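You operate a simulated robot arm through the tools that you are given. There is no shell and no other tool.

Carry out the task below with a simulated two-armed robot. There is one attempt and no reset: what you move stays moved.

Task
Pick up the blue cassette from the top of the wooden bench with one hand, pass it to the other hand and put it on the glass of the light table.

It is judged by the outcome, as a careful person would: the job done as asked, and still so three seconds after it is handed in. It fails if anything else is knocked over, pushed out of place, dropped, spilled or broken.

Robot
Two 7-joint arms with two-finger parallel grippers on one trunk, on a base that drives. Base frame: it is fixed to the floor where the robot stands at the start and does not move with it; the origin is under the middle of the robot, x ahead of it, y to its left, z up. Readings come in m, degrees, newtons and seconds.
The left shoulder is at the start at [0.059, 0.174, 1.234], the right one opposite. With the tool pointing down near the work surface each hand reaches from about 0.26 to 0.7 m from the robot's upright axis, wherever it stands, measured 20 degrees to its own side. Places, roughly: cassette [-3, -1.75, 1]; glass of the light table (31x26 cm) [-4.98, -2.74, 0.94]. Payload 3.6 kg a hand.
The TCP of each hand is the grasp point between the finger pads, 0.03 m short of the fingertips. In the tool frame z runs along the fingers and y along their closing line. Largest opening 0.11 m; finger width 0.02, thickness 0.01; the body of the gripper, 0.048 by 0.112 m, starts 0.055 m behind the TCP.
Orientation is that of the tool frame in the base frame, as a unit quaternion [x, y, z, w]. With the fingers straight down and closing along the base's y, the tool's x points along the base's -x, its y along +y and its z along -z.

Tools
- The arms move only by the tool send_rows. It takes "left_rows", "right_rows" or both (then of equal length, played together; a hand with none holds still); each is a list of rows, each an object (a shift or turn left out is 0, a gripper value left out holds the last) with "slide": the shift along the tool's x, y, z in m, a list of three; "angular": the turn, a rotation vector about the tool's x, y, z in degrees, a list of three; "claw": the opening, from 0 (shut) to 1 (fully open). In form: [{"slide": [x, y, z], "angular": [ax, ay, az], "claw": claw}, ...]. A call has 1 to 20 rows; each row is the pose to reach, as a shift and turn from the pose commanded when the call began, along the tool's axes at that moment. Rows are played at 5 a second. More than 0.05 m and 8.6 degrees between two rows, or a gripper value outside its range, and nothing of the call is played. A pose out of reach is approached as far as the arm can. The call stops where the force on the tool passes 40 N (or 10 N more than at its start, if that is more) or the arm is blocked; 0.2 s more then pass. The fingers move at their own pace (about 0.153 m/s each) and stop on an object; they squeeze with about 31 N. The grip force told is the motor's: it shows also when the fingers shut on nothing. Time passes only in rows, and 0.2 s behind the last, so rows that repeat a pose let the fingers close. The reply holds the time, the measured pose of the TCP, the force on the tool along the base axes, the opening and the grip force, in the units named above and with some noise, with the torque about the TCP (base axes, N m) and any sound that the robot's microphone picked up, and new pictures: "show" is both (left out), scene, wrist or none (wrist: the cameras of the hands that moved).
- Cameras (640 x 400 px; columns grow to the right, rows downward): "scene" is now at [0.1423, 0.0026, 1.3876]; the picture's right is [0.16, -0.99, -0.00], its down [-0.66, -0.11, -0.75] and it looks along [0.74, 0.12, -0.66] (base axes); focal length 258 px, centre (320, 200). "left" rides on the left gripper at [0.073, -0.017, -0.103] in its tool frame; the picture's right is [0.23, 0.97, 0.00], its down [-0.76, 0.18, -0.62] and it looks along [-0.61, 0.14, 0.78] (tool axes); focal length 222 px, centre (320, 200). "right" rides on the right gripper at [0.073, 0.017, -0.103] in its tool frame; the picture's right is [-0.23, 0.97, 0.00], its down [-0.76, -0.18, -0.62] and it looks along [-0.61, -0.14, 0.78] (tool axes); focal length 222 px, centre (320, 200). There is no depth. A picture from a camera that has moved, and an enlarged one, comes with that camera's place and axes in the base frame and with its lens. The place of the scene camera against the robot may be out by one fixed shift of up to 0.025 m in any direction.
- lift_body(by): slides the trunk up (or, below 0, down) by that many m; the arms and the scene camera ride with it, the base frame stays. It gives what a move gives, with no picture.
- base_move(legs): drives the robot by 1 to 6 legs, each [ahead, left, turn to the left] in m, m and degrees, along the robot's own axes; the way and the turn of a leg run together, so that a leg with both is an arc; at most 1.5 m and 180 degrees a leg. The arms and the cameras ride along, it lands a little off, and it stops where it bumps. It gives what a move gives, and a new picture of the scene camera.
- pan_tilt(pan, tilt): turns the head with the scene camera to pan (to the left, within 86 degrees either way) and tilt (down, from -29 to 69), counted from straight ahead of the robot. It gives what a move gives, and a new picture of the scene camera.
- enlarge(camera, box): a new picture of the part [left, top, right, bottom] of that camera's present view, enlarged. It takes no simulated time.
- close_job(): hands the job in; it is judged then, once.

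Places have to be worked out from the pictures, the camera data and where the tool is seen. Open the grippers and draw the arms clear of the work before you hand the job in, unless the task says otherwise.

The tools are called after "Call:" as a command line: name --argument value ..., lists and objects as JSON in quotes. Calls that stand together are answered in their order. send_rows: Moves the arms, as the interface text tells. Its arguments: {"type":"object","properties":{"left_rows":{"type":"array","items":{"type":"object","properties":{"slide":{"type":"array","items":{"type":"number"}},"angular":{"type":"array","items":{"type":"number"}},"claw":{"type":"number"}}}},"right_rows":{"type":"array","items":{"type":"object","properties":{"slide":{"type":"array","items":{"type":"number"}},"angular":{"type":"array","items":{"type":"number"}},"claw":{"type":"number"}}}},"show":{"type":"string","enum":["both","scene","wrist","none"]}},"required":[]} The other tools are called the same way: lift_body (by) slides the trunk up or down; base_move (legs) drives the base; pan_tilt (pan, tilt) turns the head that bears the scene camera; enlarge (camera, box) takes an enlarged picture of a part of a camera's view; close_job () hands the job in.

At the start:

```text
time_s: 0.0
left_tool_pos: [0.365, 0.194, 1.1622]
left_orientation: [-0.001, 1.0, -0.001, -0.001]
left_force: [0.1, -0.6, 0.0]
left_torque: [-0.03, 0.0, 0.02]
left_finger_gap: 0.1102
left_gripper_force: 0.0
right_tool_pos: [0.3823, -0.1498, 1.1178]
right_orientation: [0.0, 1.0, 0.0, -0.001]
right_force: [-0.6, -0.4, 0.7]
right_torque: [0.0, 0.01, -0.01]
right_finger_gap: 0.1099
right_gripper_force: 0.0
trunk travel left (down, up): [-0.35, 0.413]
robot x, y, heading: [-0.0, -0.0, -0.1]
head pan, tilt: [9.3, 41.6]
```

scene: 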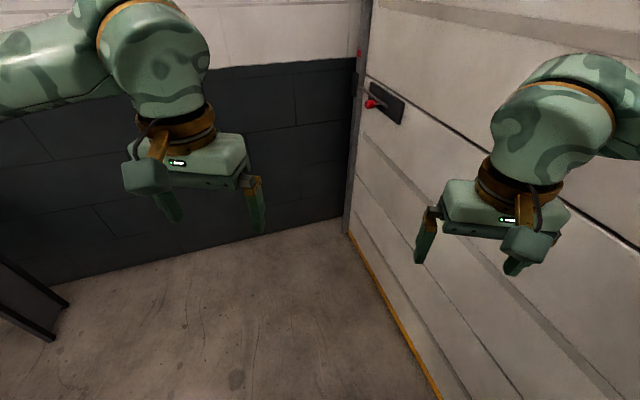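
right: 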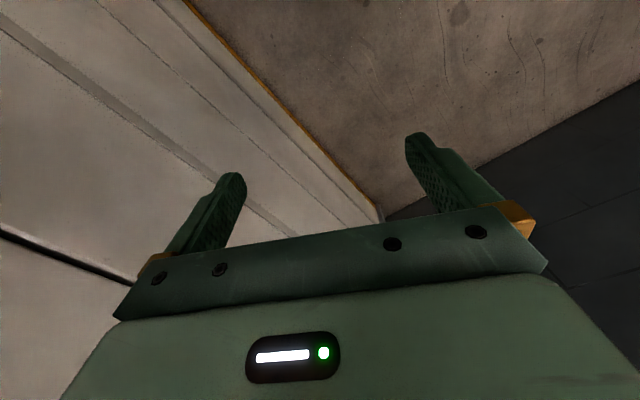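
left: 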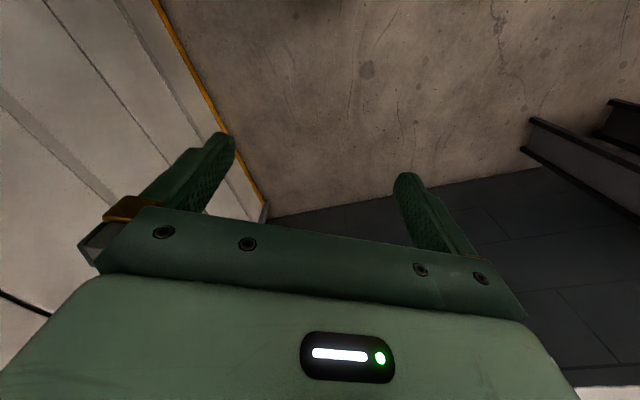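

The pictures show a wall corner ahead and to the right; the work lies behind me. I will look left and right with the head before driving.

Call:
pan_tilt --pan 86 --tilt 20

Call:
pan_tilt --pan -86 --tilt 20

```text
time_s: 1.5
left_tool_pos: [0.3632, 0.194, 1.1623]
left_orientation: [-0.001, 1.0, -0.001, 0.0]
left_force: [-0.1, -0.1, -0.3]
left_torque: [0.0, -0.01, 0.0]
left_finger_gap: 0.1098
left_gripper_force: 0.2
right_tool_pos: [0.3824, -0.1503, 1.1156]
right_orientation: [0.0, 1.0, 0.0, 0.0]
right_force: [-0.7, -0.1, 0.2]
right_torque: [-0.03, 0.0, 0.02]
right_finger_gap: 0.11
right_gripper_force: 0.1
trunk travel left (down, up): [-0.35, 0.413]
robot x, y, heading: [-0.0022, 0.0006, -0.0]
head pan, tilt: [85.9, 20.0]
camera scene: at [0.0661, 0.082, 1.4213], right [1.0, -0.07, 0.0], down [-0.02, -0.34, -0.94], along [0.07, 0.94, -0.34], focal length 258 px, centre (320, 200)
```

scene: 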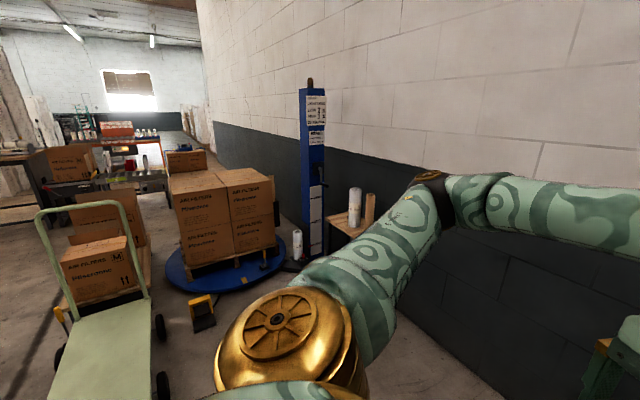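

```text
time_s: 4.1
left_tool_pos: [0.3634, 0.1937, 1.163]
left_orientation: [0.0, 1.0, -0.001, -0.001]
left_force: [0.1, -0.9, -0.5]
left_torque: [0.01, 0.03, 0.02]
left_finger_gap: 0.1103
left_gripper_force: 0.0
right_tool_pos: [0.3822, -0.1498, 1.1166]
right_orientation: [0.0, 1.0, 0.0, 0.0]
right_force: [-0.8, 0.5, 0.6]
right_torque: [0.0, 0.0, 0.0]
right_finger_gap: 0.1099
right_gripper_force: 0.1
trunk travel left (down, up): [-0.35, 0.413]
robot x, y, heading: [0.0, -0.0005, 0.0]
head pan, tilt: [-85.9, 20.0]
camera scene: at [0.0661, -0.1038, 1.4213], right [-1.0, -0.07, 0.0], down [-0.02, 0.34, -0.94], along [0.07, -0.94, -0.34], focal length 258 px, centre (320, 200)
```

scene: 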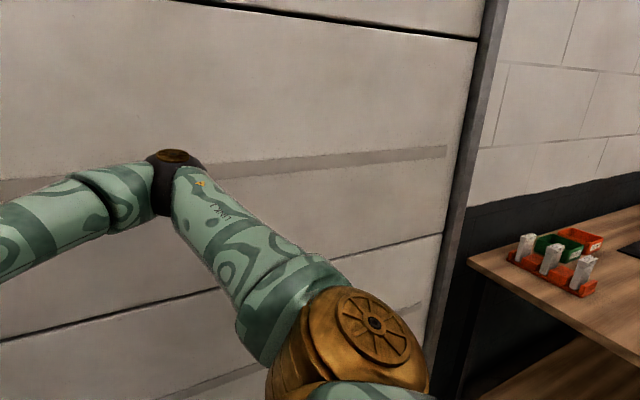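

The door wall runs diagonally, about 0.65 m off on my right, and the bench continues behind me along that wall. I will first step left away from the wall, then turn in place to face along the bench.

Call:
base_move --legs '[[0, 0.4, 0], [0, 0, 90]]'

Call:
pan_tilt --pan 60 --tilt 25

```text
time_s: 10.3
left_tool_pos: [-0.1853, 0.763, 1.1634]
left_orientation: [-0.7, 0.714, -0.001, 0.0]
left_force: [0.4, 0.4, 0.0]
left_torque: [-0.04, 0.0, 0.02]
left_finger_gap: 0.11
left_gripper_force: 0.1
right_tool_pos: [0.1587, 0.776, 1.1161]
right_orientation: [-0.7, 0.715, 0.0, -0.001]
right_force: [0.4, -0.3, 0.0]
right_torque: [0.01, 0.0, 0.01]
right_finger_gap: 0.1098
right_gripper_force: 0.1
trunk travel left (down, up): [-0.35, 0.413]
robot x, y, heading: [-0.0003, 0.3961, 88.9]
head pan, tilt: [-85.9, 20.0]
camera scene: at [0.0937, 0.4503, 1.4214], right [0.05, -1.0, 0.0], down [-0.34, -0.02, -0.94], along [0.94, 0.05, -0.34], focal length 258 px, centre (320, 200)
```

scene: 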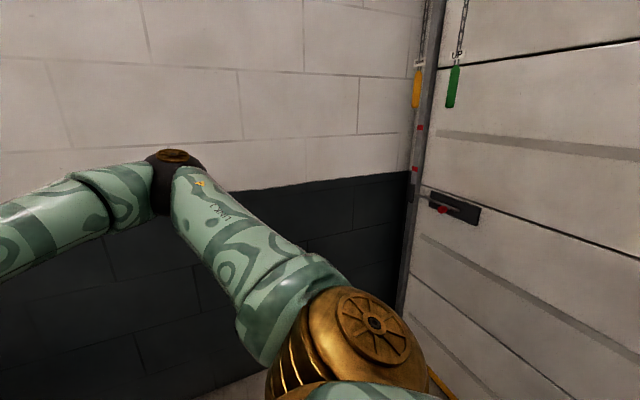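

```text
time_s: 12.7
left_tool_pos: [-0.1848, 0.7639, 1.1627]
left_orientation: [-0.701, 0.713, -0.002, 0.0]
left_force: [-0.1, -0.1, 0.1]
left_torque: [0.02, 0.01, 0.0]
left_finger_gap: 0.1103
left_gripper_force: 0.1
right_tool_pos: [0.1573, 0.7759, 1.1162]
right_orientation: [-0.7, 0.714, -0.001, 0.0]
right_force: [0.6, -0.3, -0.3]
right_torque: [0.0, 0.03, 0.0]
right_finger_gap: 0.1099
right_gripper_force: 0.0
trunk travel left (down, up): [-0.35, 0.413]
robot x, y, heading: [0.0049, 0.3956, 88.9]
head pan, tilt: [60.0, 25.0]
camera scene: at [-0.078, 0.4934, 1.4132], right [0.52, 0.86, 0.0], down [0.36, -0.22, -0.91], along [-0.78, 0.47, -0.42], focal length 258 px, centre (320, 200)
```

scene: 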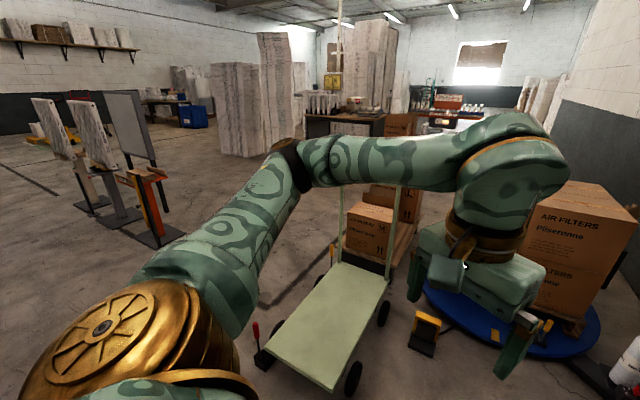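

The hand cart stands to my left-front but clears a turn in place. I continue turning left to face along the bench.

Call:
base_move --legs '[[0, 0, 90], [0, 0, 27]]'

Call:
pan_tilt --pan 0 --tilt 20

Call:
pan_tilt --pan 40 --tilt 20

```text
time_s: 18.2
left_tool_pos: [-0.2492, 0.0686, 1.1636]
left_orientation: [0.977, 0.214, 0.001, -0.001]
left_force: [-0.8, 0.0, -0.1]
left_torque: [0.01, -0.01, -0.03]
left_finger_gap: 0.1098
left_gripper_force: 0.0
right_tool_pos: [-0.41, 0.3736, 1.1158]
right_orientation: [0.977, 0.213, 0.001, 0.0]
right_force: [-0.5, 0.1, 0.1]
right_torque: [0.02, -0.01, 0.0]
right_finger_gap: 0.1102
right_gripper_force: 0.0
trunk travel left (down, up): [-0.35, 0.413]
robot x, y, heading: [-0.0012, 0.3949, -155.3]
head pan, tilt: [60.0, 25.0]
camera scene: at [-0.0635, 0.2686, 1.4132], right [-1.0, 0.09, 0.0], down [0.04, 0.42, -0.91], along [-0.09, -0.9, -0.42], focal length 258 px, centre (320, 200)
```

scene: 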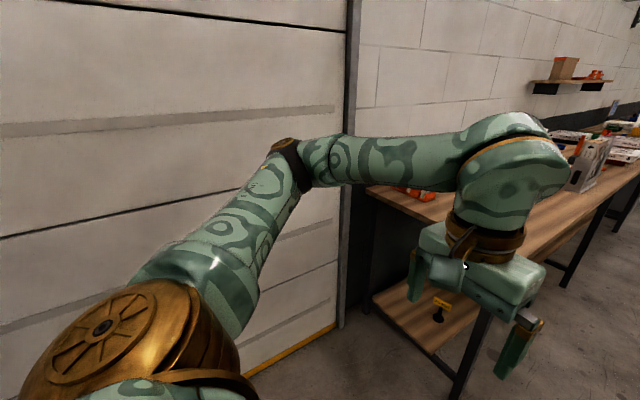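

```text
time_s: 19.5
left_tool_pos: [-0.2508, 0.0691, 1.1639]
left_orientation: [0.977, 0.214, 0.001, -0.001]
left_force: [0.3, 0.3, -0.2]
left_torque: [0.0, 0.0, 0.01]
left_finger_gap: 0.1098
left_gripper_force: 0.1
right_tool_pos: [-0.4109, 0.3738, 1.1157]
right_orientation: [0.977, 0.213, 0.001, -0.001]
right_force: [-0.3, 0.3, 0.2]
right_torque: [0.03, -0.02, 0.02]
right_finger_gap: 0.11
right_gripper_force: 0.0
trunk travel left (down, up): [-0.35, 0.413]
robot x, y, heading: [-0.002, 0.3971, -155.4]
head pan, tilt: [0.0, 20.0]
camera scene: at [-0.1397, 0.3217, 1.4213], right [-0.42, 0.91, 0.0], down [0.31, 0.14, -0.94], along [-0.85, -0.39, -0.34], focal length 258 px, centre (320, 200)
```

scene: 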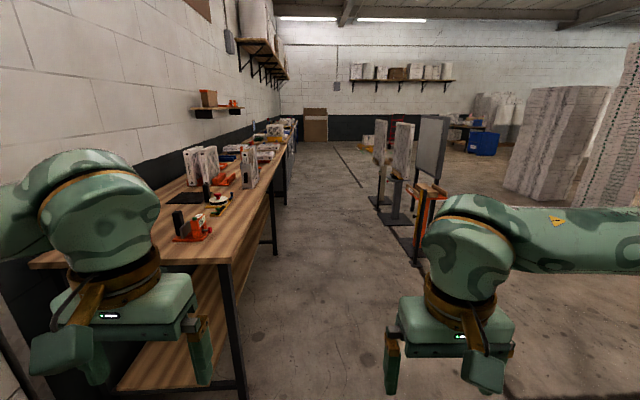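

```text
time_s: 20.6
left_tool_pos: [-0.2493, 0.0695, 1.1624]
left_orientation: [0.977, 0.214, 0.001, -0.001]
left_force: [0.2, 0.4, 0.5]
left_torque: [-0.01, -0.02, -0.02]
left_finger_gap: 0.11
left_gripper_force: 0.0
right_tool_pos: [-0.4108, 0.3737, 1.1163]
right_orientation: [0.977, 0.213, 0.001, -0.001]
right_force: [-1.0, 0.0, 0.2]
right_torque: [-0.02, -0.02, -0.09]
right_finger_gap: 0.1099
right_gripper_force: 0.1
trunk travel left (down, up): [-0.35, 0.413]
robot x, y, heading: [0.0001, 0.3994, -155.4]
head pan, tilt: [40.0, 20.0]
camera scene: at [-0.0951, 0.2765, 1.4213], right [-0.9, 0.43, 0.0], down [0.15, 0.31, -0.94], along [-0.4, -0.85, -0.34], focal length 258 px, centre (320, 200)
```

scene: 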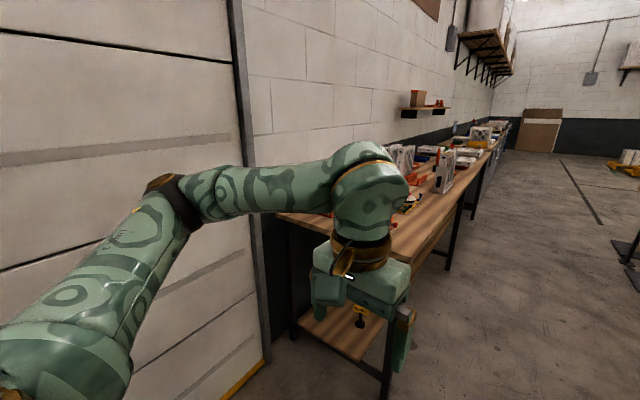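

Bench front edge runs about from (-0.8,-0.41) to (-2.04,-1.06), i.e. at heading −152°, and the cart corner is about 1.08 m from that edge. I align with the corridor, shift right to about 0.6 m from the edge, and advance.

Call:
base_move --legs '[[0, 0, 3.1], [0, -0.27, 0], [1.0, 0, 0]]'

Call:
pan_tilt --pan 35 --tilt 25

Call:
pan_tilt --pan -20 --tilt 25

```text
time_s: 27.6
left_tool_pos: [-1.2509, -0.1532, 1.1622]
left_orientation: [0.973, 0.23, 0.0, -0.001]
left_force: [0.0, -0.4, 0.6]
left_torque: [-0.01, 0.0, -0.03]
left_finger_gap: 0.1101
left_gripper_force: 0.2
right_tool_pos: [-1.423, 0.145, 1.1168]
right_orientation: [0.973, 0.23, 0.001, 0.0]
right_force: [0.1, 0.8, 0.9]
right_torque: [-0.01, 0.03, 0.01]
right_finger_gap: 0.1099
right_gripper_force: 0.1
trunk travel left (down, up): [-0.35, 0.413]
robot x, y, heading: [-1.0085, 0.1812, -153.7]
head pan, tilt: [40.0, 20.0]
camera scene: at [-1.1029, 0.0583, 1.4213], right [-0.92, 0.4, 0.0], down [0.14, 0.31, -0.94], along [-0.37, -0.86, -0.34], focal length 258 px, centre (320, 200)
```

scene: 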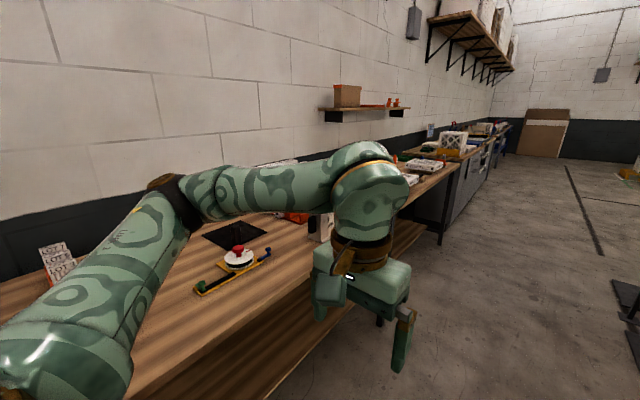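

```text
time_s: 28.3
left_tool_pos: [-1.2493, -0.1537, 1.1625]
left_orientation: [0.973, 0.23, 0.001, -0.001]
left_force: [0.2, 0.2, 0.5]
left_torque: [-0.01, 0.02, -0.02]
left_finger_gap: 0.1101
left_gripper_force: 0.0
right_tool_pos: [-1.4217, 0.1446, 1.1158]
right_orientation: [0.973, 0.23, 0.0, 0.0]
right_force: [-0.6, -0.2, -0.1]
right_torque: [0.01, 0.02, -0.02]
right_finger_gap: 0.1099
right_gripper_force: 0.1
trunk travel left (down, up): [-0.35, 0.413]
robot x, y, heading: [-1.012, 0.1824, -153.2]
head pan, tilt: [35.0, 25.0]
camera scene: at [-1.1093, 0.0629, 1.4133], right [-0.88, 0.48, 0.0], down [0.2, 0.37, -0.91], along [-0.43, -0.8, -0.42], focal length 258 px, centre (320, 200)
```

scene: 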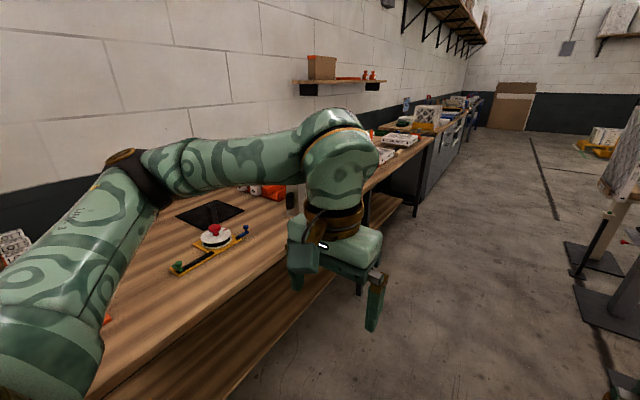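

```text
time_s: 29.5
left_tool_pos: [-1.2513, -0.1543, 1.1631]
left_orientation: [0.973, 0.23, 0.001, -0.001]
left_force: [-0.3, -0.8, 0.1]
left_torque: [-0.04, -0.01, 0.04]
left_finger_gap: 0.1099
left_gripper_force: 0.0
right_tool_pos: [-1.4203, 0.1463, 1.1166]
right_orientation: [0.973, 0.229, 0.001, 0.0]
right_force: [-1.3, 0.0, -0.1]
right_torque: [0.04, 0.0, 0.02]
right_finger_gap: 0.11
right_gripper_force: 0.0
trunk travel left (down, up): [-0.35, 0.413]
robot x, y, heading: [-1.0105, 0.1807, -153.5]
head pan, tilt: [-20.0, 25.0]
camera scene: at [-1.157, 0.1334, 1.4132], right [-0.11, 0.99, 0.0], down [0.42, 0.05, -0.91], along [-0.9, -0.1, -0.42], focal length 258 px, centre (320, 200)
```

scene: 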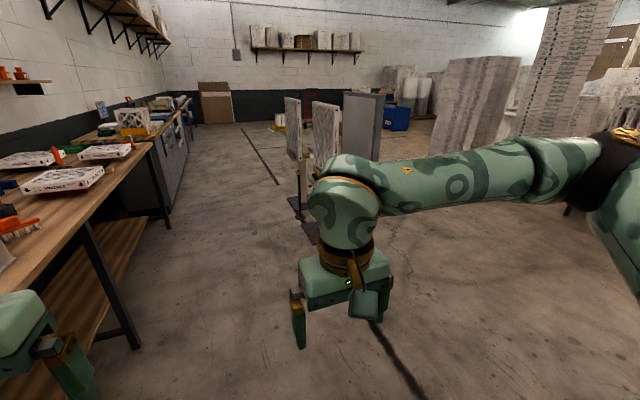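

The corridor between bench and panel stands is about 1.45 m wide and I am about 0.62 m from the edge. I drive on 1.4 m and look at the bench again.

Call:
base_move --legs '[[1.4, -0.05, 0.5]]'

Call:
pan_tilt --pan 25 --tilt 25

Call:
pan_tilt --pan -40 --tilt 25

```text
time_s: 36.5
left_tool_pos: [-2.5184, -0.7338, 1.1642]
left_orientation: [0.973, 0.232, 0.0, -0.001]
left_force: [-0.7, -0.3, -0.6]
left_torque: [0.02, -0.03, 0.01]
left_finger_gap: 0.1101
left_gripper_force: 0.0
right_tool_pos: [-2.6895, -0.4335, 1.1163]
right_orientation: [0.973, 0.231, 0.001, -0.001]
right_force: [-0.2, 0.3, -0.4]
right_torque: [0.02, -0.01, -0.03]
right_finger_gap: 0.11
right_gripper_force: 0.0
trunk travel left (down, up): [-0.35, 0.413]
robot x, y, heading: [-2.2826, -0.3932, -153.4]
head pan, tilt: [-20.0, 25.0]
camera scene: at [-2.4258, -0.4458, 1.4132], right [-0.12, 0.99, 0.0], down [0.42, 0.05, -0.91], along [-0.9, -0.11, -0.42], focal length 258 px, centre (320, 200)
```

scene: 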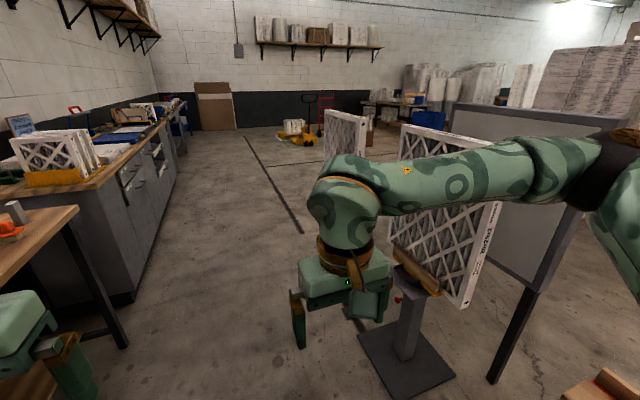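

```text
time_s: 37.6
left_tool_pos: [-2.5173, -0.732, 1.1619]
left_orientation: [0.973, 0.231, 0.001, -0.001]
left_force: [-0.2, -0.2, 0.0]
left_torque: [0.0, -0.01, 0.02]
left_finger_gap: 0.1103
left_gripper_force: 0.2
right_tool_pos: [-2.6894, -0.4357, 1.1167]
right_orientation: [0.973, 0.231, -0.001, 0.0]
right_force: [0.3, -1.1, 0.1]
right_torque: [-0.01, 0.02, 0.03]
right_finger_gap: 0.11
right_gripper_force: 0.1
trunk travel left (down, up): [-0.35, 0.413]
robot x, y, heading: [-2.2796, -0.3977, -153.3]
head pan, tilt: [25.0, 25.0]
camera scene: at [-2.3912, -0.5072, 1.4132], right [-0.78, 0.62, 0.0], down [0.26, 0.33, -0.91], along [-0.56, -0.71, -0.42], focal length 258 px, centre (320, 200)
```

scene: 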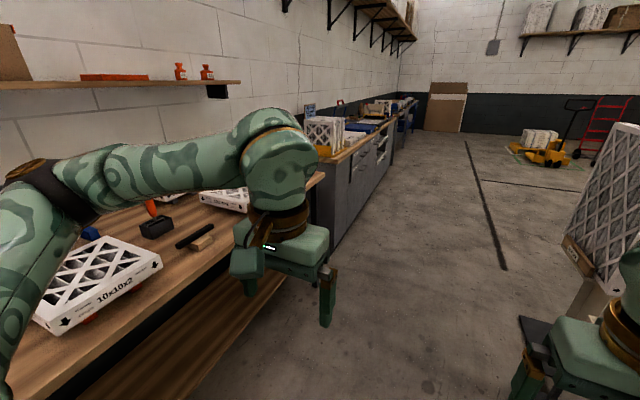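

```text
time_s: 39.0
left_tool_pos: [-2.5174, -0.7341, 1.1638]
left_orientation: [0.973, 0.232, 0.0, 0.0]
left_force: [0.3, -0.2, -0.5]
left_torque: [-0.02, 0.02, 0.02]
left_finger_gap: 0.1102
left_gripper_force: 0.1
right_tool_pos: [-2.6905, -0.4351, 1.1168]
right_orientation: [0.973, 0.231, 0.0, 0.0]
right_force: [0.1, 0.7, 0.5]
right_torque: [0.01, 0.0, 0.02]
right_finger_gap: 0.11
right_gripper_force: 0.1
trunk travel left (down, up): [-0.35, 0.413]
robot x, y, heading: [-2.2805, -0.3991, -153.3]
head pan, tilt: [-40.0, 25.0]
camera scene: at [-2.4237, -0.4138, 1.4132], right [0.23, 0.97, 0.0], down [0.41, -0.1, -0.91], along [-0.88, 0.21, -0.42], focal length 258 px, centre (320, 200)
```

scene: 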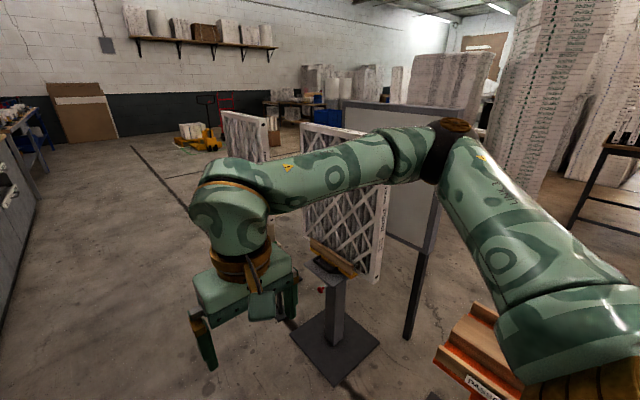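

I am 0.7 m from the bench edge; the nearest stand's foot is about 1.3 m from the edge, so the way is clear. I drive 1.2 m more, hugging slightly left, and turn left to face the bench.

Call:
base_move --legs '[[1.2, 0.06, 0], [0, 0, 91]]'

Call:
pan_tilt --pan 0 --tilt 35

```text
time_s: 49.0
left_tool_pos: [-3.0017, -1.2321, 1.1646]
left_orientation: [0.523, 0.853, 0.0, -0.002]
left_force: [0.5, 0.1, 0.1]
left_torque: [-0.03, 0.03, 0.01]
left_finger_gap: 0.1101
left_gripper_force: 0.1
right_tool_pos: [-3.2986, -1.4042, 1.1159]
right_orientation: [0.523, 0.852, -0.001, 0.0]
right_force: [-0.6, -0.2, 0.7]
right_torque: [0.01, 0.0, 0.0]
right_finger_gap: 0.1102
right_gripper_force: 0.1
trunk travel left (down, up): [-0.35, 0.413]
robot x, y, heading: [-3.337, -0.9948, -63.1]
head pan, tilt: [-40.0, 25.0]
camera scene: at [-3.3328, -1.1493, 1.4132], right [-0.97, 0.23, 0.0], down [0.1, 0.41, -0.91], along [-0.21, -0.88, -0.42], focal length 258 px, centre (320, 200)
```

scene: 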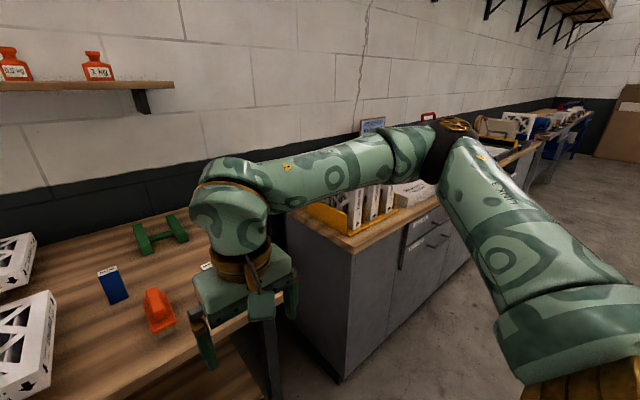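

```text
time_s: 50.0
left_tool_pos: [-3.0019, -1.2332, 1.1637]
left_orientation: [0.522, 0.853, -0.001, -0.001]
left_force: [0.9, 0.7, -0.1]
left_torque: [-0.02, 0.01, 0.02]
left_finger_gap: 0.1099
left_gripper_force: 0.0
right_tool_pos: [-3.2993, -1.4044, 1.1155]
right_orientation: [0.524, 0.852, 0.0, 0.0]
right_force: [0.4, -0.4, 0.0]
right_torque: [-0.02, 0.0, 0.01]
right_finger_gap: 0.1099
right_gripper_force: 0.0
trunk travel left (down, up): [-0.35, 0.413]
robot x, y, heading: [-3.3388, -0.9945, -63.1]
head pan, tilt: [0.0, 35.0]
camera scene: at [-3.2722, -1.1383, 1.3975], right [-0.89, -0.45, 0.0], down [-0.26, 0.51, -0.82], along [0.37, -0.73, -0.57], focal length 258 px, centre (320, 200)
```

scene: 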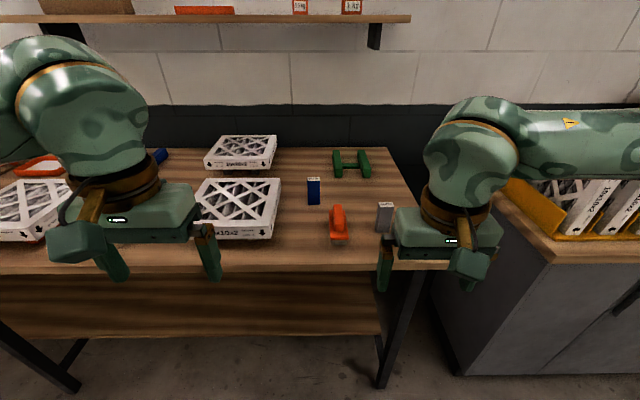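

The blue cassette is the small standing/lying blue block near pixel (313,190), between the white filter and the orange tool. I enlarge to see it.

Call:
enlarge --camera "scene" --box '[240, 130, 420, 260]'

```text
3.08 times, centred on (330, 195) of scene
camera zoom: at [-3.2722, -1.1383, 1.3975], right [-0.89, -0.45, 0.0], down [-0.26, 0.51, -0.82], along [0.37, -0.73, -0.57], focal length 795 px, centre (289, 215)
```

zoom: 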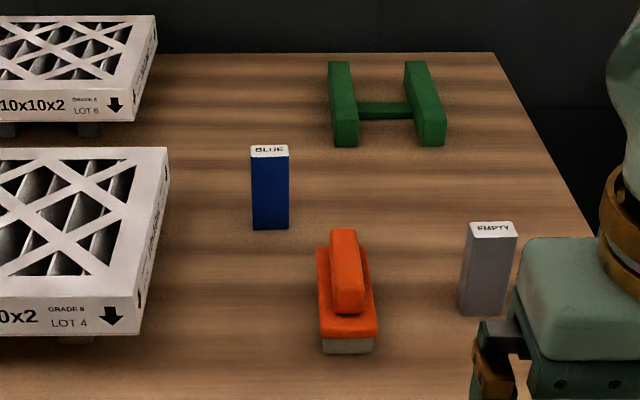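

The blue cassette stands upright, about 4 × 3 cm and 9 cm tall, at roughly (-3.0,-1.75), bench top z≈0.915; it is 0.83 m ahead and 0.04 m right of me. I'll pick it with the right hand, so I move 0.24 m ahead and 0.15 m left.

Call:
base_move --legs '[[0, 0.15, 0], [0.24, 0, 0]]'

Call:
pan_tilt --pan -10 --tilt 45

Call:
enlarge --camera "right" --box '[0, 0, 640, 400]'

```text
time_s: 52.8
left_tool_pos: [-2.759, -1.3799, 1.163]
left_orientation: [0.523, 0.852, 0.0, -0.001]
left_force: [0.1, -0.5, 0.1]
left_torque: [0.02, -0.01, -0.02]
left_finger_gap: 0.1102
left_gripper_force: 0.0
right_tool_pos: [-3.0558, -1.5536, 1.1166]
right_orientation: [0.523, 0.852, 0.0, 0.0]
right_force: [0.5, -0.5, -0.2]
right_torque: [0.05, 0.0, 0.0]
right_finger_gap: 0.1102
right_gripper_force: 0.0
trunk travel left (down, up): [-0.35, 0.413]
robot x, y, heading: [-3.096, -1.1403, -62.7]
head pan, tilt: [0.0, 35.0]
camera scene: at [-3.0295, -1.2865, 1.3973], right [-0.89, -0.45, 0.0], down [-0.26, 0.51, -0.82], along [0.37, -0.73, -0.57], focal length 258 px, centre (320, 200)
```

scene: 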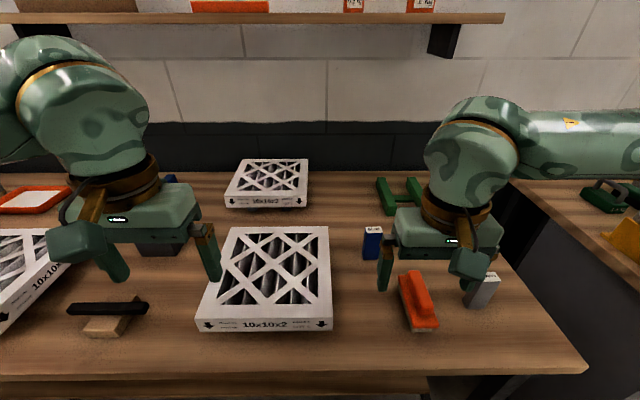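

```text
time_s: 53.5
left_tool_pos: [-2.7596, -1.379, 1.1627]
left_orientation: [0.523, 0.852, 0.0, -0.001]
left_force: [-0.4, 0.6, 0.5]
left_torque: [0.0, 0.03, 0.0]
left_finger_gap: 0.1099
left_gripper_force: 0.0
right_tool_pos: [-3.0569, -1.553, 1.1157]
right_orientation: [0.523, 0.852, 0.0, 0.0]
right_force: [0.1, 0.4, 0.4]
right_torque: [-0.02, 0.04, 0.02]
right_finger_gap: 0.1101
right_gripper_force: 0.1
trunk travel left (down, up): [-0.35, 0.413]
robot x, y, heading: [-3.0959, -1.1449, -63.2]
head pan, tilt: [-10.0, 45.0]
camera scene: at [-3.0463, -1.2845, 1.3827], right [-0.96, -0.29, 0.0], down [-0.21, 0.68, -0.71], along [0.21, -0.68, -0.71], focal length 258 px, centre (320, 200)
```

scene: 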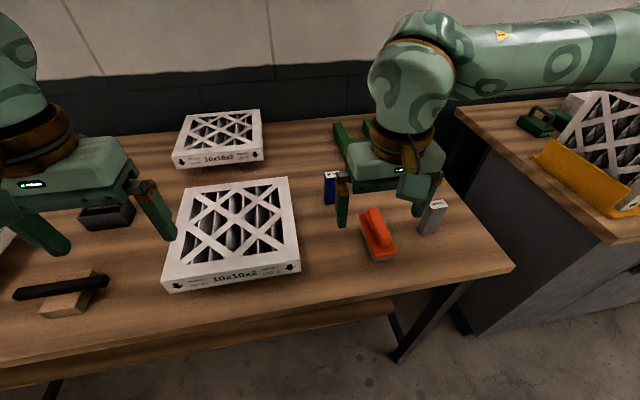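

```text
1.00 times, centred on (320, 200) of right (not enlarged: the box is as wide or as high as the picture)
camera zoom: at [-3.0761, -1.4805, 1.2213], right [0.97, 0.24, 0.0], down [0.19, -0.76, 0.62], along [0.15, -0.6, -0.78], focal length 222 px, centre (320, 200)
```

zoom: 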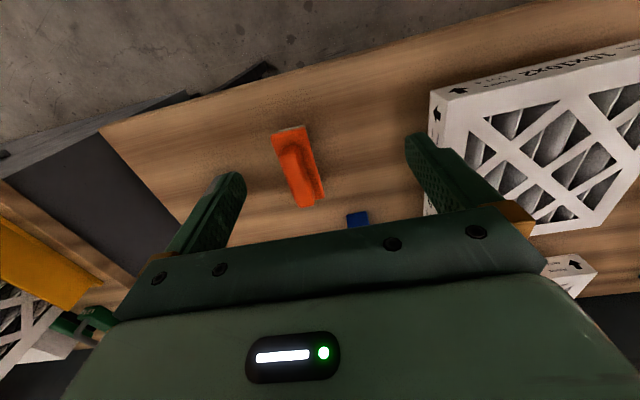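

Both cameras agree on the cassette at about (-2.94,-1.745) with the bench near z 0.915. I move the right hand forward at its present height, stopping short so the wrist camera can see the cassette.

Call:
send_rows --right_rows '[{"slide": [-0.04, 0.004, 0], "claw": 1}, {"slide": [-0.08, 0.008, 0]}, {"slide": [-0.12, 0.012, 0]}, {"slide": [-0.16, 0.017, 0]}, {"slide": [-0.16, 0.017, 0]}]'

```text
time_s: 54.7
left_tool_pos: [-2.7605, -1.3785, 1.1631]
left_orientation: [0.523, 0.852, -0.001, 0.0]
left_force: [-0.6, 0.4, 0.7]
left_torque: [0.0, 0.0, 0.01]
left_finger_gap: 0.1098
left_gripper_force: 0.0
right_tool_pos: [-2.9698, -1.6851, 1.1166]
right_orientation: [0.524, 0.852, 0.0, 0.0]
right_force: [-0.1, -0.1, 0.3]
right_torque: [0.02, -0.02, -0.01]
right_finger_gap: 0.1102
right_gripper_force: 0.1
trunk travel left (down, up): [-0.35, 0.413]
robot x, y, heading: [-3.0961, -1.1433, -63.2]
head pan, tilt: [-10.0, 45.0]
camera scene: at [-3.047, -1.2844, 1.3827], right [-0.96, -0.29, 0.0], down [-0.2, 0.68, -0.71], along [0.21, -0.68, -0.71], focal length 258 px, centre (320, 200)
camera right: at [-2.9896, -1.6138, 1.2213], right [0.97, 0.24, 0.0], down [0.19, -0.76, 0.62], along [0.15, -0.6, -0.78], focal length 222 px, centre (320, 200)
```

scene: 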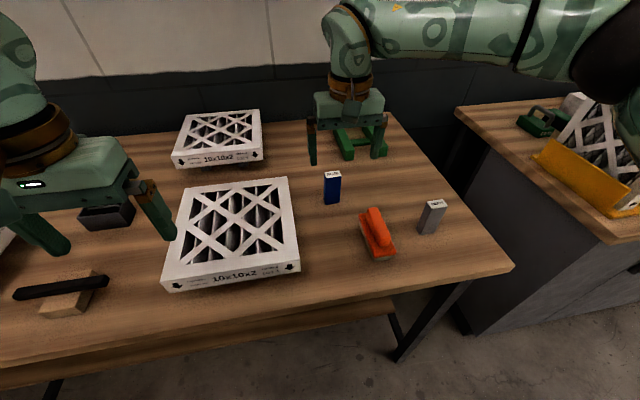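
right: 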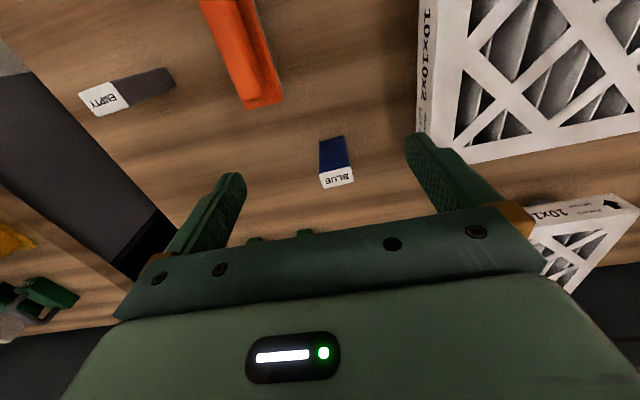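

Call:
enlarge --camera "right" --box '[270, 110, 400, 210]'

Call:
enlarge --camera "scene" --box '[290, 150, 390, 220]'

```text
4.00 times, centred on (335, 160) of right
camera zoom: at [-2.9896, -1.6138, 1.2213], right [0.97, 0.24, 0.0], down [0.19, -0.76, 0.62], along [0.15, -0.6, -0.78], focal length 888 px, centre (260, 360)
```

zoom: 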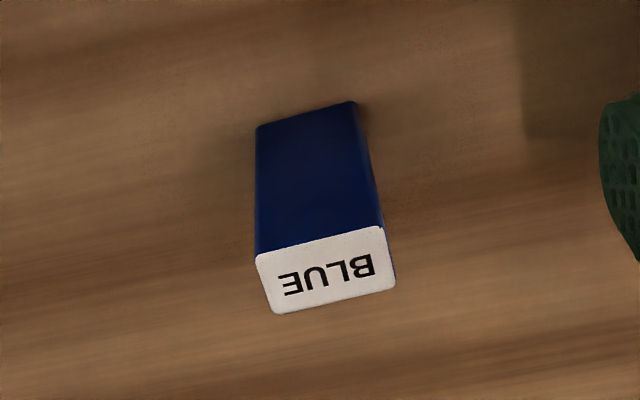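

```text
5.71 times, centred on (340, 185) of scene
camera zoom: at [-3.047, -1.2844, 1.3827], right [-0.96, -0.29, 0.0], down [-0.2, 0.68, -0.71], along [0.21, -0.68, -0.71], focal length 1476 px, centre (206, 286)
```

zoom: 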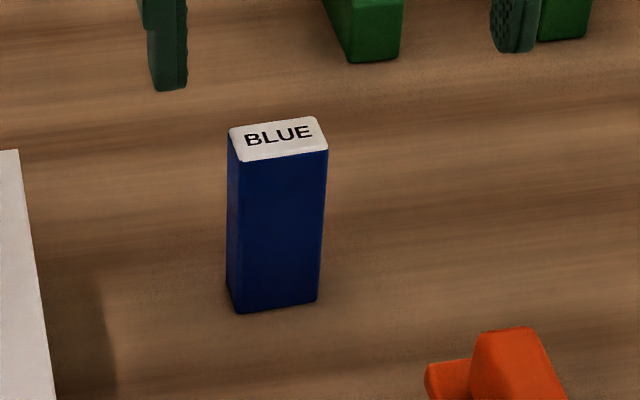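

From the wrist view the cassette's top centre is about (-2.935,-1.752), top z≈0.99, sides aligned with the tool's closing line. I move above it, partly lower to z≈1.045, and check alignment.

Call:
send_rows --right_rows '[{"slide": [-0.038, 0.0, 0], "claw": 0.85}, {"slide": [-0.075, 0.001, 0]}, {"slide": [-0.075, 0.001, 0.035]}, {"slide": [-0.075, 0.001, 0.07]}, {"slide": [-0.075, 0.001, 0.07]}]'

Call:
enlarge --camera "right" --box '[160, 80, 480, 280]'

Call:
enlarge --camera "scene" --box '[260, 100, 460, 225]'

```text
time_s: 55.9
left_tool_pos: [-2.7596, -1.3793, 1.1641]
left_orientation: [0.523, 0.853, -0.001, -0.001]
left_force: [-1.0, 0.6, 0.0]
left_torque: [-0.01, 0.0, 0.0]
left_finger_gap: 0.1099
left_gripper_force: 0.1
right_tool_pos: [-2.9391, -1.7467, 1.0676]
right_orientation: [0.525, 0.851, -0.001, 0.002]
right_force: [-0.3, -0.4, -0.7]
right_torque: [-0.01, -0.01, 0.0]
right_finger_gap: 0.0935
right_gripper_force: 0.1
right hand out of reach, approached as far as the arm can: row 2, 3, 4, 5
trunk travel left (down, up): [-0.35, 0.413]
robot x, y, heading: [-3.0936, -1.1386, -63.6]
head pan, tilt: [-10.0, 45.0]
camera scene: at [-3.0468, -1.2842, 1.3828], right [-0.96, -0.29, 0.0], down [-0.21, 0.68, -0.71], along [0.21, -0.68, -0.71], focal length 258 px, centre (320, 200)
camera right: at [-2.958, -1.6747, 1.1716], right [0.97, 0.23, 0.0], down [0.18, -0.76, 0.63], along [0.15, -0.61, -0.78], focal length 222 px, centre (320, 200)
```

scene: 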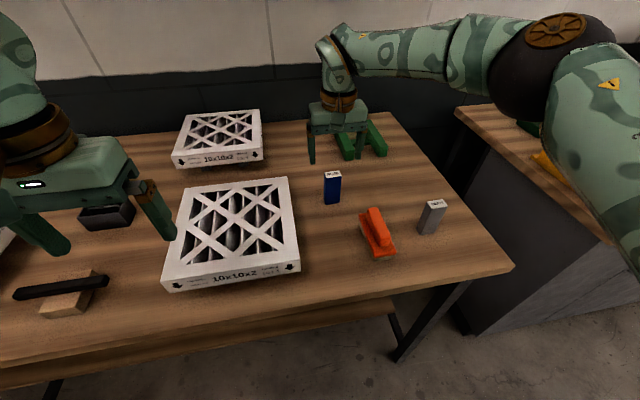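
right: 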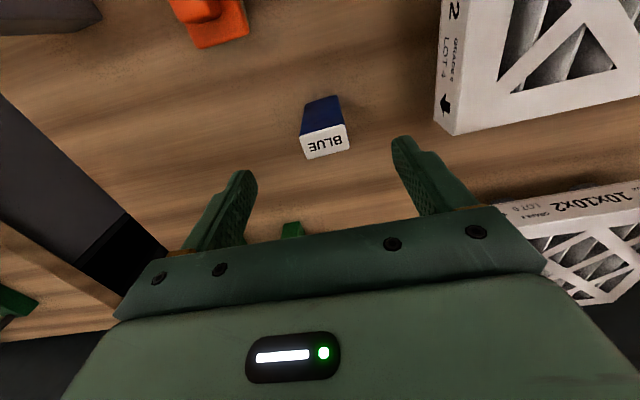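

```text
2.00 times, centred on (320, 180) of right
camera zoom: at [-2.958, -1.6747, 1.1716], right [0.97, 0.23, 0.0], down [0.18, -0.76, 0.63], along [0.15, -0.61, -0.78], focal length 444 px, centre (320, 240)
```

zoom: 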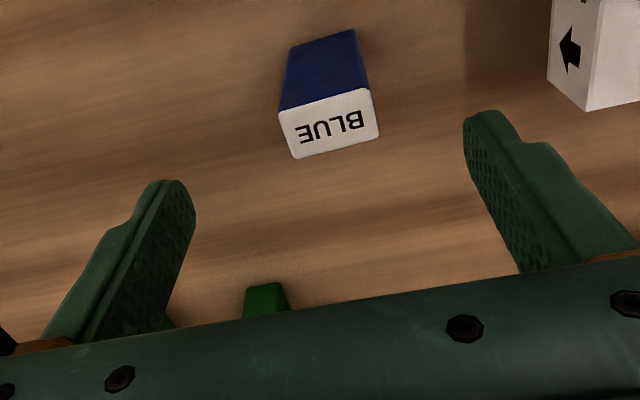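

```text
3.20 times, centred on (360, 162) of scene
camera zoom: at [-3.0468, -1.2842, 1.3828], right [-0.96, -0.29, 0.0], down [-0.21, 0.68, -0.71], along [0.21, -0.68, -0.71], focal length 826 px, centre (192, 320)
```

zoom: 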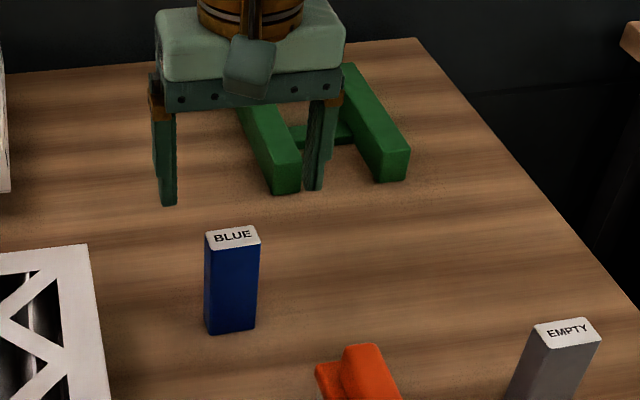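

Triangulating the two wrist views puts the cassette's top centre at (-2.935,-1.748, 1.000), bench z≈0.913. The arm is at its reach limit, so I raise and draw back the hand, then drive the base slightly closer and left.

Call:
send_rows --right_rows '[{"slide": [0.03, 0, -0.02]}, {"slide": [0.06, 0, -0.05]}, {"slide": [0.1, 0, -0.05]}, {"slide": [0.1, 0, -0.05]}]' --show "none"

Call:
base_move --legs '[[0.0, 0.05, 0], [0.07, 0, 0]]'

```text
time_s: 56.9
left_tool_pos: [-2.7599, -1.3793, 1.1643]
left_orientation: [0.523, 0.852, 0.0, -0.001]
left_force: [0.8, 0.4, -0.7]
left_torque: [-0.03, 0.02, 0.02]
left_finger_gap: 0.1098
left_gripper_force: 0.0
right_tool_pos: [-2.9846, -1.6583, 1.1169]
right_orientation: [0.523, 0.852, 0.0, 0.001]
right_force: [0.4, -0.7, 0.5]
right_torque: [-0.03, -0.02, 0.02]
right_finger_gap: 0.0936
right_gripper_force: 0.1
trunk travel left (down, up): [-0.35, 0.413]
robot x, y, heading: [-3.0956, -1.1383, -62.9]
head pan, tilt: [-10.0, 45.0]
```

```text
time_s: 58.4
left_tool_pos: [-2.6818, -1.4223, 1.1634]
left_orientation: [0.523, 0.852, 0.0, -0.001]
left_force: [-0.3, 0.4, 0.0]
left_torque: [0.03, 0.04, 0.02]
left_finger_gap: 0.1099
left_gripper_force: 0.0
right_tool_pos: [-2.9085, -1.7005, 1.1166]
right_orientation: [0.523, 0.852, 0.001, -0.001]
right_force: [0.2, -0.2, 0.0]
right_torque: [0.03, 0.02, -0.02]
right_finger_gap: 0.0934
right_gripper_force: 0.1
trunk travel left (down, up): [-0.35, 0.413]
robot x, y, heading: [-3.0166, -1.1852, -63.0]
head pan, tilt: [-10.0, 45.0]
camera scene: at [-2.9683, -1.3277, 1.3824], right [-0.96, -0.29, 0.0], down [-0.21, 0.68, -0.71], along [0.2, -0.68, -0.71], focal length 258 px, centre (320, 200)
```

scene: 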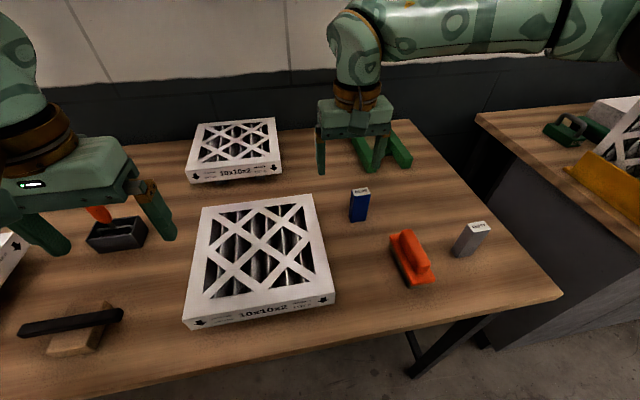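

Now the cassette is 0.03 m ahead and 0.045 m right of the TCP. I align above it and lower to z≈1.05 to recheck.

Call:
send_rows --right_rows '[{"slide": [-0.015, -0.023, 0], "claw": 0.85}, {"slide": [-0.03, -0.045, 0]}, {"slide": [-0.03, -0.045, 0.035]}, {"slide": [-0.03, -0.045, 0.07]}, {"slide": [-0.03, -0.045, 0.07]}]'

Call:
enlarge --camera "right" --box '[160, 80, 480, 280]'

```text
time_s: 59.6
left_tool_pos: [-2.6843, -1.4213, 1.1642]
left_orientation: [0.523, 0.853, -0.001, 0.0]
left_force: [0.1, -0.5, 0.0]
left_torque: [0.0, -0.04, -0.03]
left_finger_gap: 0.11
left_gripper_force: 0.1
right_tool_pos: [-2.9368, -1.7448, 1.0472]
right_orientation: [0.524, 0.852, 0.0, 0.001]
right_force: [-0.7, 0.1, -0.4]
right_torque: [0.04, -0.01, -0.03]
right_finger_gap: 0.0935
right_gripper_force: 0.1
trunk travel left (down, up): [-0.35, 0.413]
robot x, y, heading: [-3.019, -1.1842, -63.6]
head pan, tilt: [-10.0, 45.0]
camera scene: at [-2.9698, -1.3255, 1.3827], right [-0.96, -0.29, 0.0], down [-0.21, 0.68, -0.71], along [0.2, -0.68, -0.71], focal length 258 px, centre (320, 200)
camera right: at [-2.9559, -1.6748, 1.1518], right [0.97, 0.24, 0.0], down [0.19, -0.76, 0.62], along [0.15, -0.6, -0.78], focal length 222 px, centre (320, 200)
```

scene: 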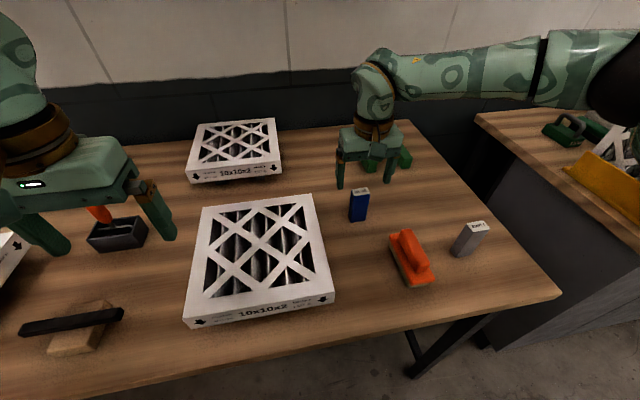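
right: 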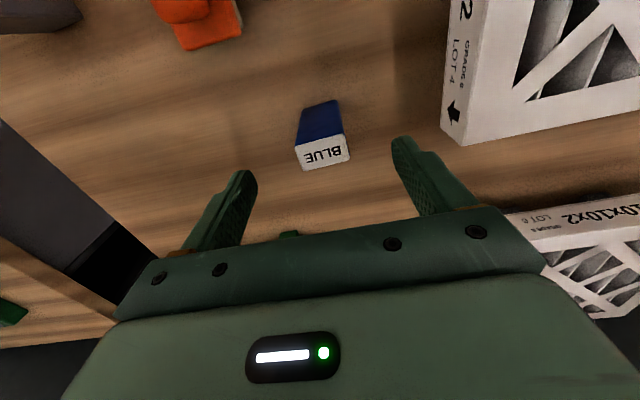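

```text
2.00 times, centred on (320, 180) of right
camera zoom: at [-2.9559, -1.6748, 1.1518], right [0.97, 0.24, 0.0], down [0.19, -0.76, 0.62], along [0.15, -0.6, -0.78], focal length 444 px, centre (320, 240)
```

zoom: 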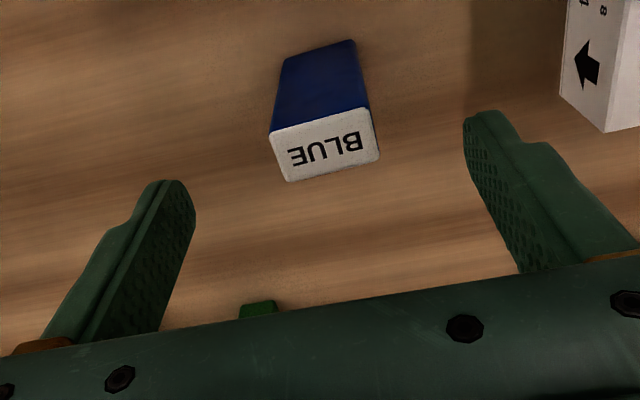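

The cassette's top is centred between the fingers. I descend 0.063 m so the pads overlap the upper 4.5 cm, leaving the lower part free for the other hand.

Call:
send_rows --right_rows '[{"slide": [-0.002, 0.0, 0.02]}, {"slide": [-0.003, 0.0, 0.042]}, {"slide": [-0.003, 0.0, 0.063]}, {"slide": [-0.003, 0.0, 0.063]}]'

Call:
enlarge --camera "scene" --box '[310, 120, 430, 240]'

```text
time_s: 60.6
left_tool_pos: [-2.6837, -1.4207, 1.164]
left_orientation: [0.523, 0.852, -0.001, -0.001]
left_force: [-0.2, 0.5, 0.2]
left_torque: [-0.03, 0.0, 0.03]
left_finger_gap: 0.1099
left_gripper_force: 0.2
right_tool_pos: [-2.9331, -1.7498, 0.9843]
right_orientation: [0.524, 0.852, 0.001, 0.0]
right_force: [0.1, -0.3, -0.8]
right_torque: [0.02, 0.02, 0.01]
right_finger_gap: 0.0935
right_gripper_force: 0.1
trunk travel left (down, up): [-0.35, 0.413]
robot x, y, heading: [-3.0209, -1.1845, -63.1]
head pan, tilt: [-10.0, 45.0]
camera scene: at [-2.9699, -1.3257, 1.3827], right [-0.96, -0.29, 0.0], down [-0.2, 0.68, -0.71], along [0.2, -0.68, -0.71], focal length 258 px, centre (320, 200)
camera right: at [-2.9522, -1.6776, 1.0886], right [0.97, 0.24, 0.0], down [0.19, -0.76, 0.62], along [0.15, -0.61, -0.78], focal length 222 px, centre (320, 200)
```

scene: 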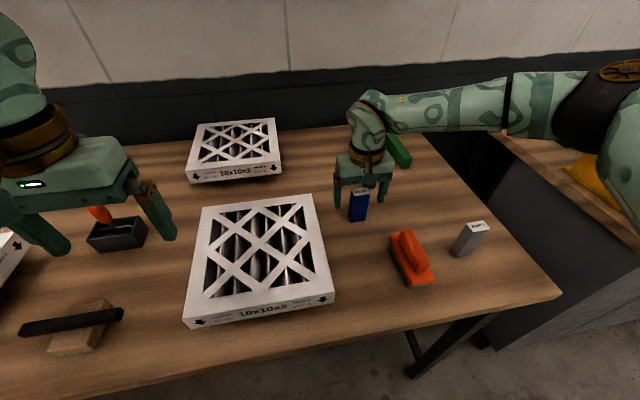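
right: 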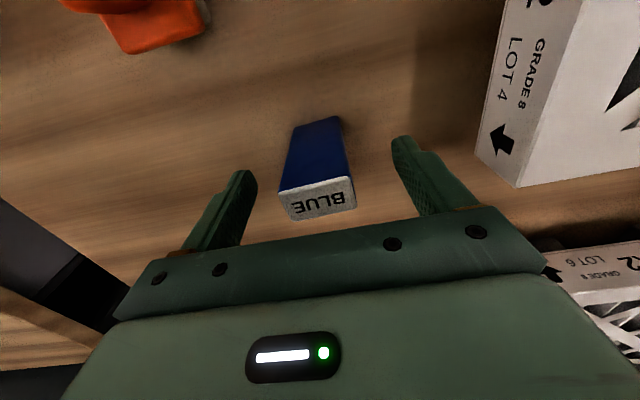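

```text
3.33 times, centred on (370, 180) of scene
camera zoom: at [-2.9699, -1.3257, 1.3827], right [-0.96, -0.29, 0.0], down [-0.2, 0.68, -0.71], along [0.2, -0.68, -0.71], focal length 861 px, centre (153, 267)
```

zoom: 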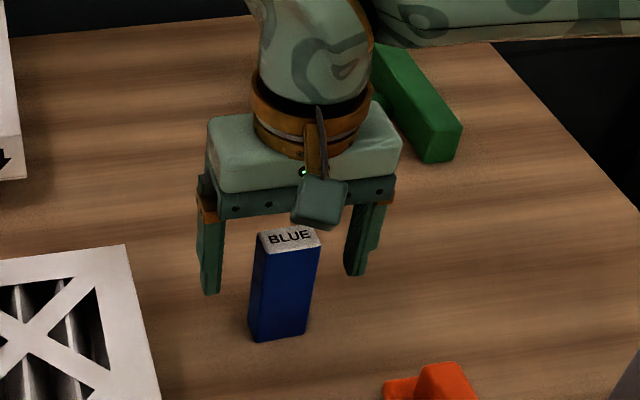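

The cassette sits centred between the fingers within ~3 mm. I make a tiny correction and close the gripper.

Call:
send_rows --right_rows '[{"slide": [0.003, -0.001, 0]}, {"slide": [0.003, -0.001, 0], "claw": 0}, {"slide": [0.003, -0.001, 0], "claw": 0}, {"slide": [0.003, -0.001, 0], "claw": 0}, {"slide": [0.003, -0.001, 0], "claw": 0}]'

```text
time_s: 61.8
left_tool_pos: [-2.6823, -1.4213, 1.1621]
left_orientation: [0.523, 0.853, 0.0, -0.001]
left_force: [-0.3, -0.8, 0.2]
left_torque: [0.01, 0.0, 0.0]
left_finger_gap: 0.1099
left_gripper_force: 0.1
right_tool_pos: [-2.9357, -1.7465, 0.9835]
right_orientation: [0.523, 0.852, 0.0, 0.0]
right_force: [-0.1, -0.1, -0.8]
right_torque: [-0.01, -0.02, -0.01]
right_finger_gap: 0.0401
right_gripper_force: 30.5
trunk travel left (down, up): [-0.35, 0.413]
robot x, y, heading: [-3.019, -1.1815, -63.1]
head pan, tilt: [-10.0, 45.0]
camera scene: at [-2.9697, -1.326, 1.3826], right [-0.96, -0.29, 0.0], down [-0.21, 0.68, -0.71], along [0.2, -0.68, -0.71], focal length 258 px, centre (320, 200)
camera right: at [-2.9546, -1.6754, 1.0887], right [0.97, 0.24, 0.0], down [0.19, -0.76, 0.62], along [0.15, -0.6, -0.78], focal length 222 px, centre (320, 200)
```

scene: 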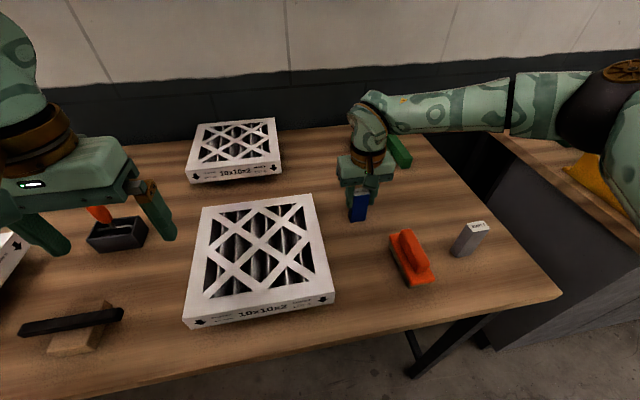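
right: 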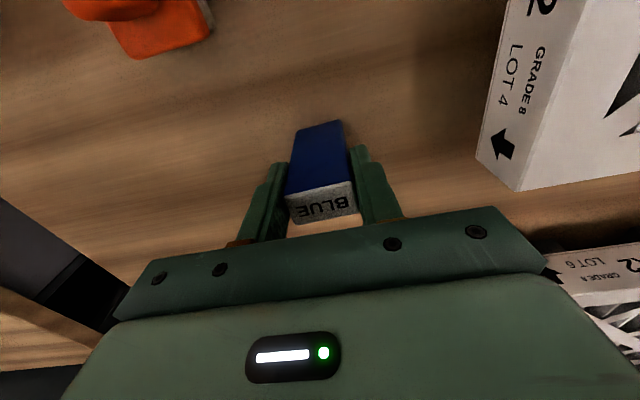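

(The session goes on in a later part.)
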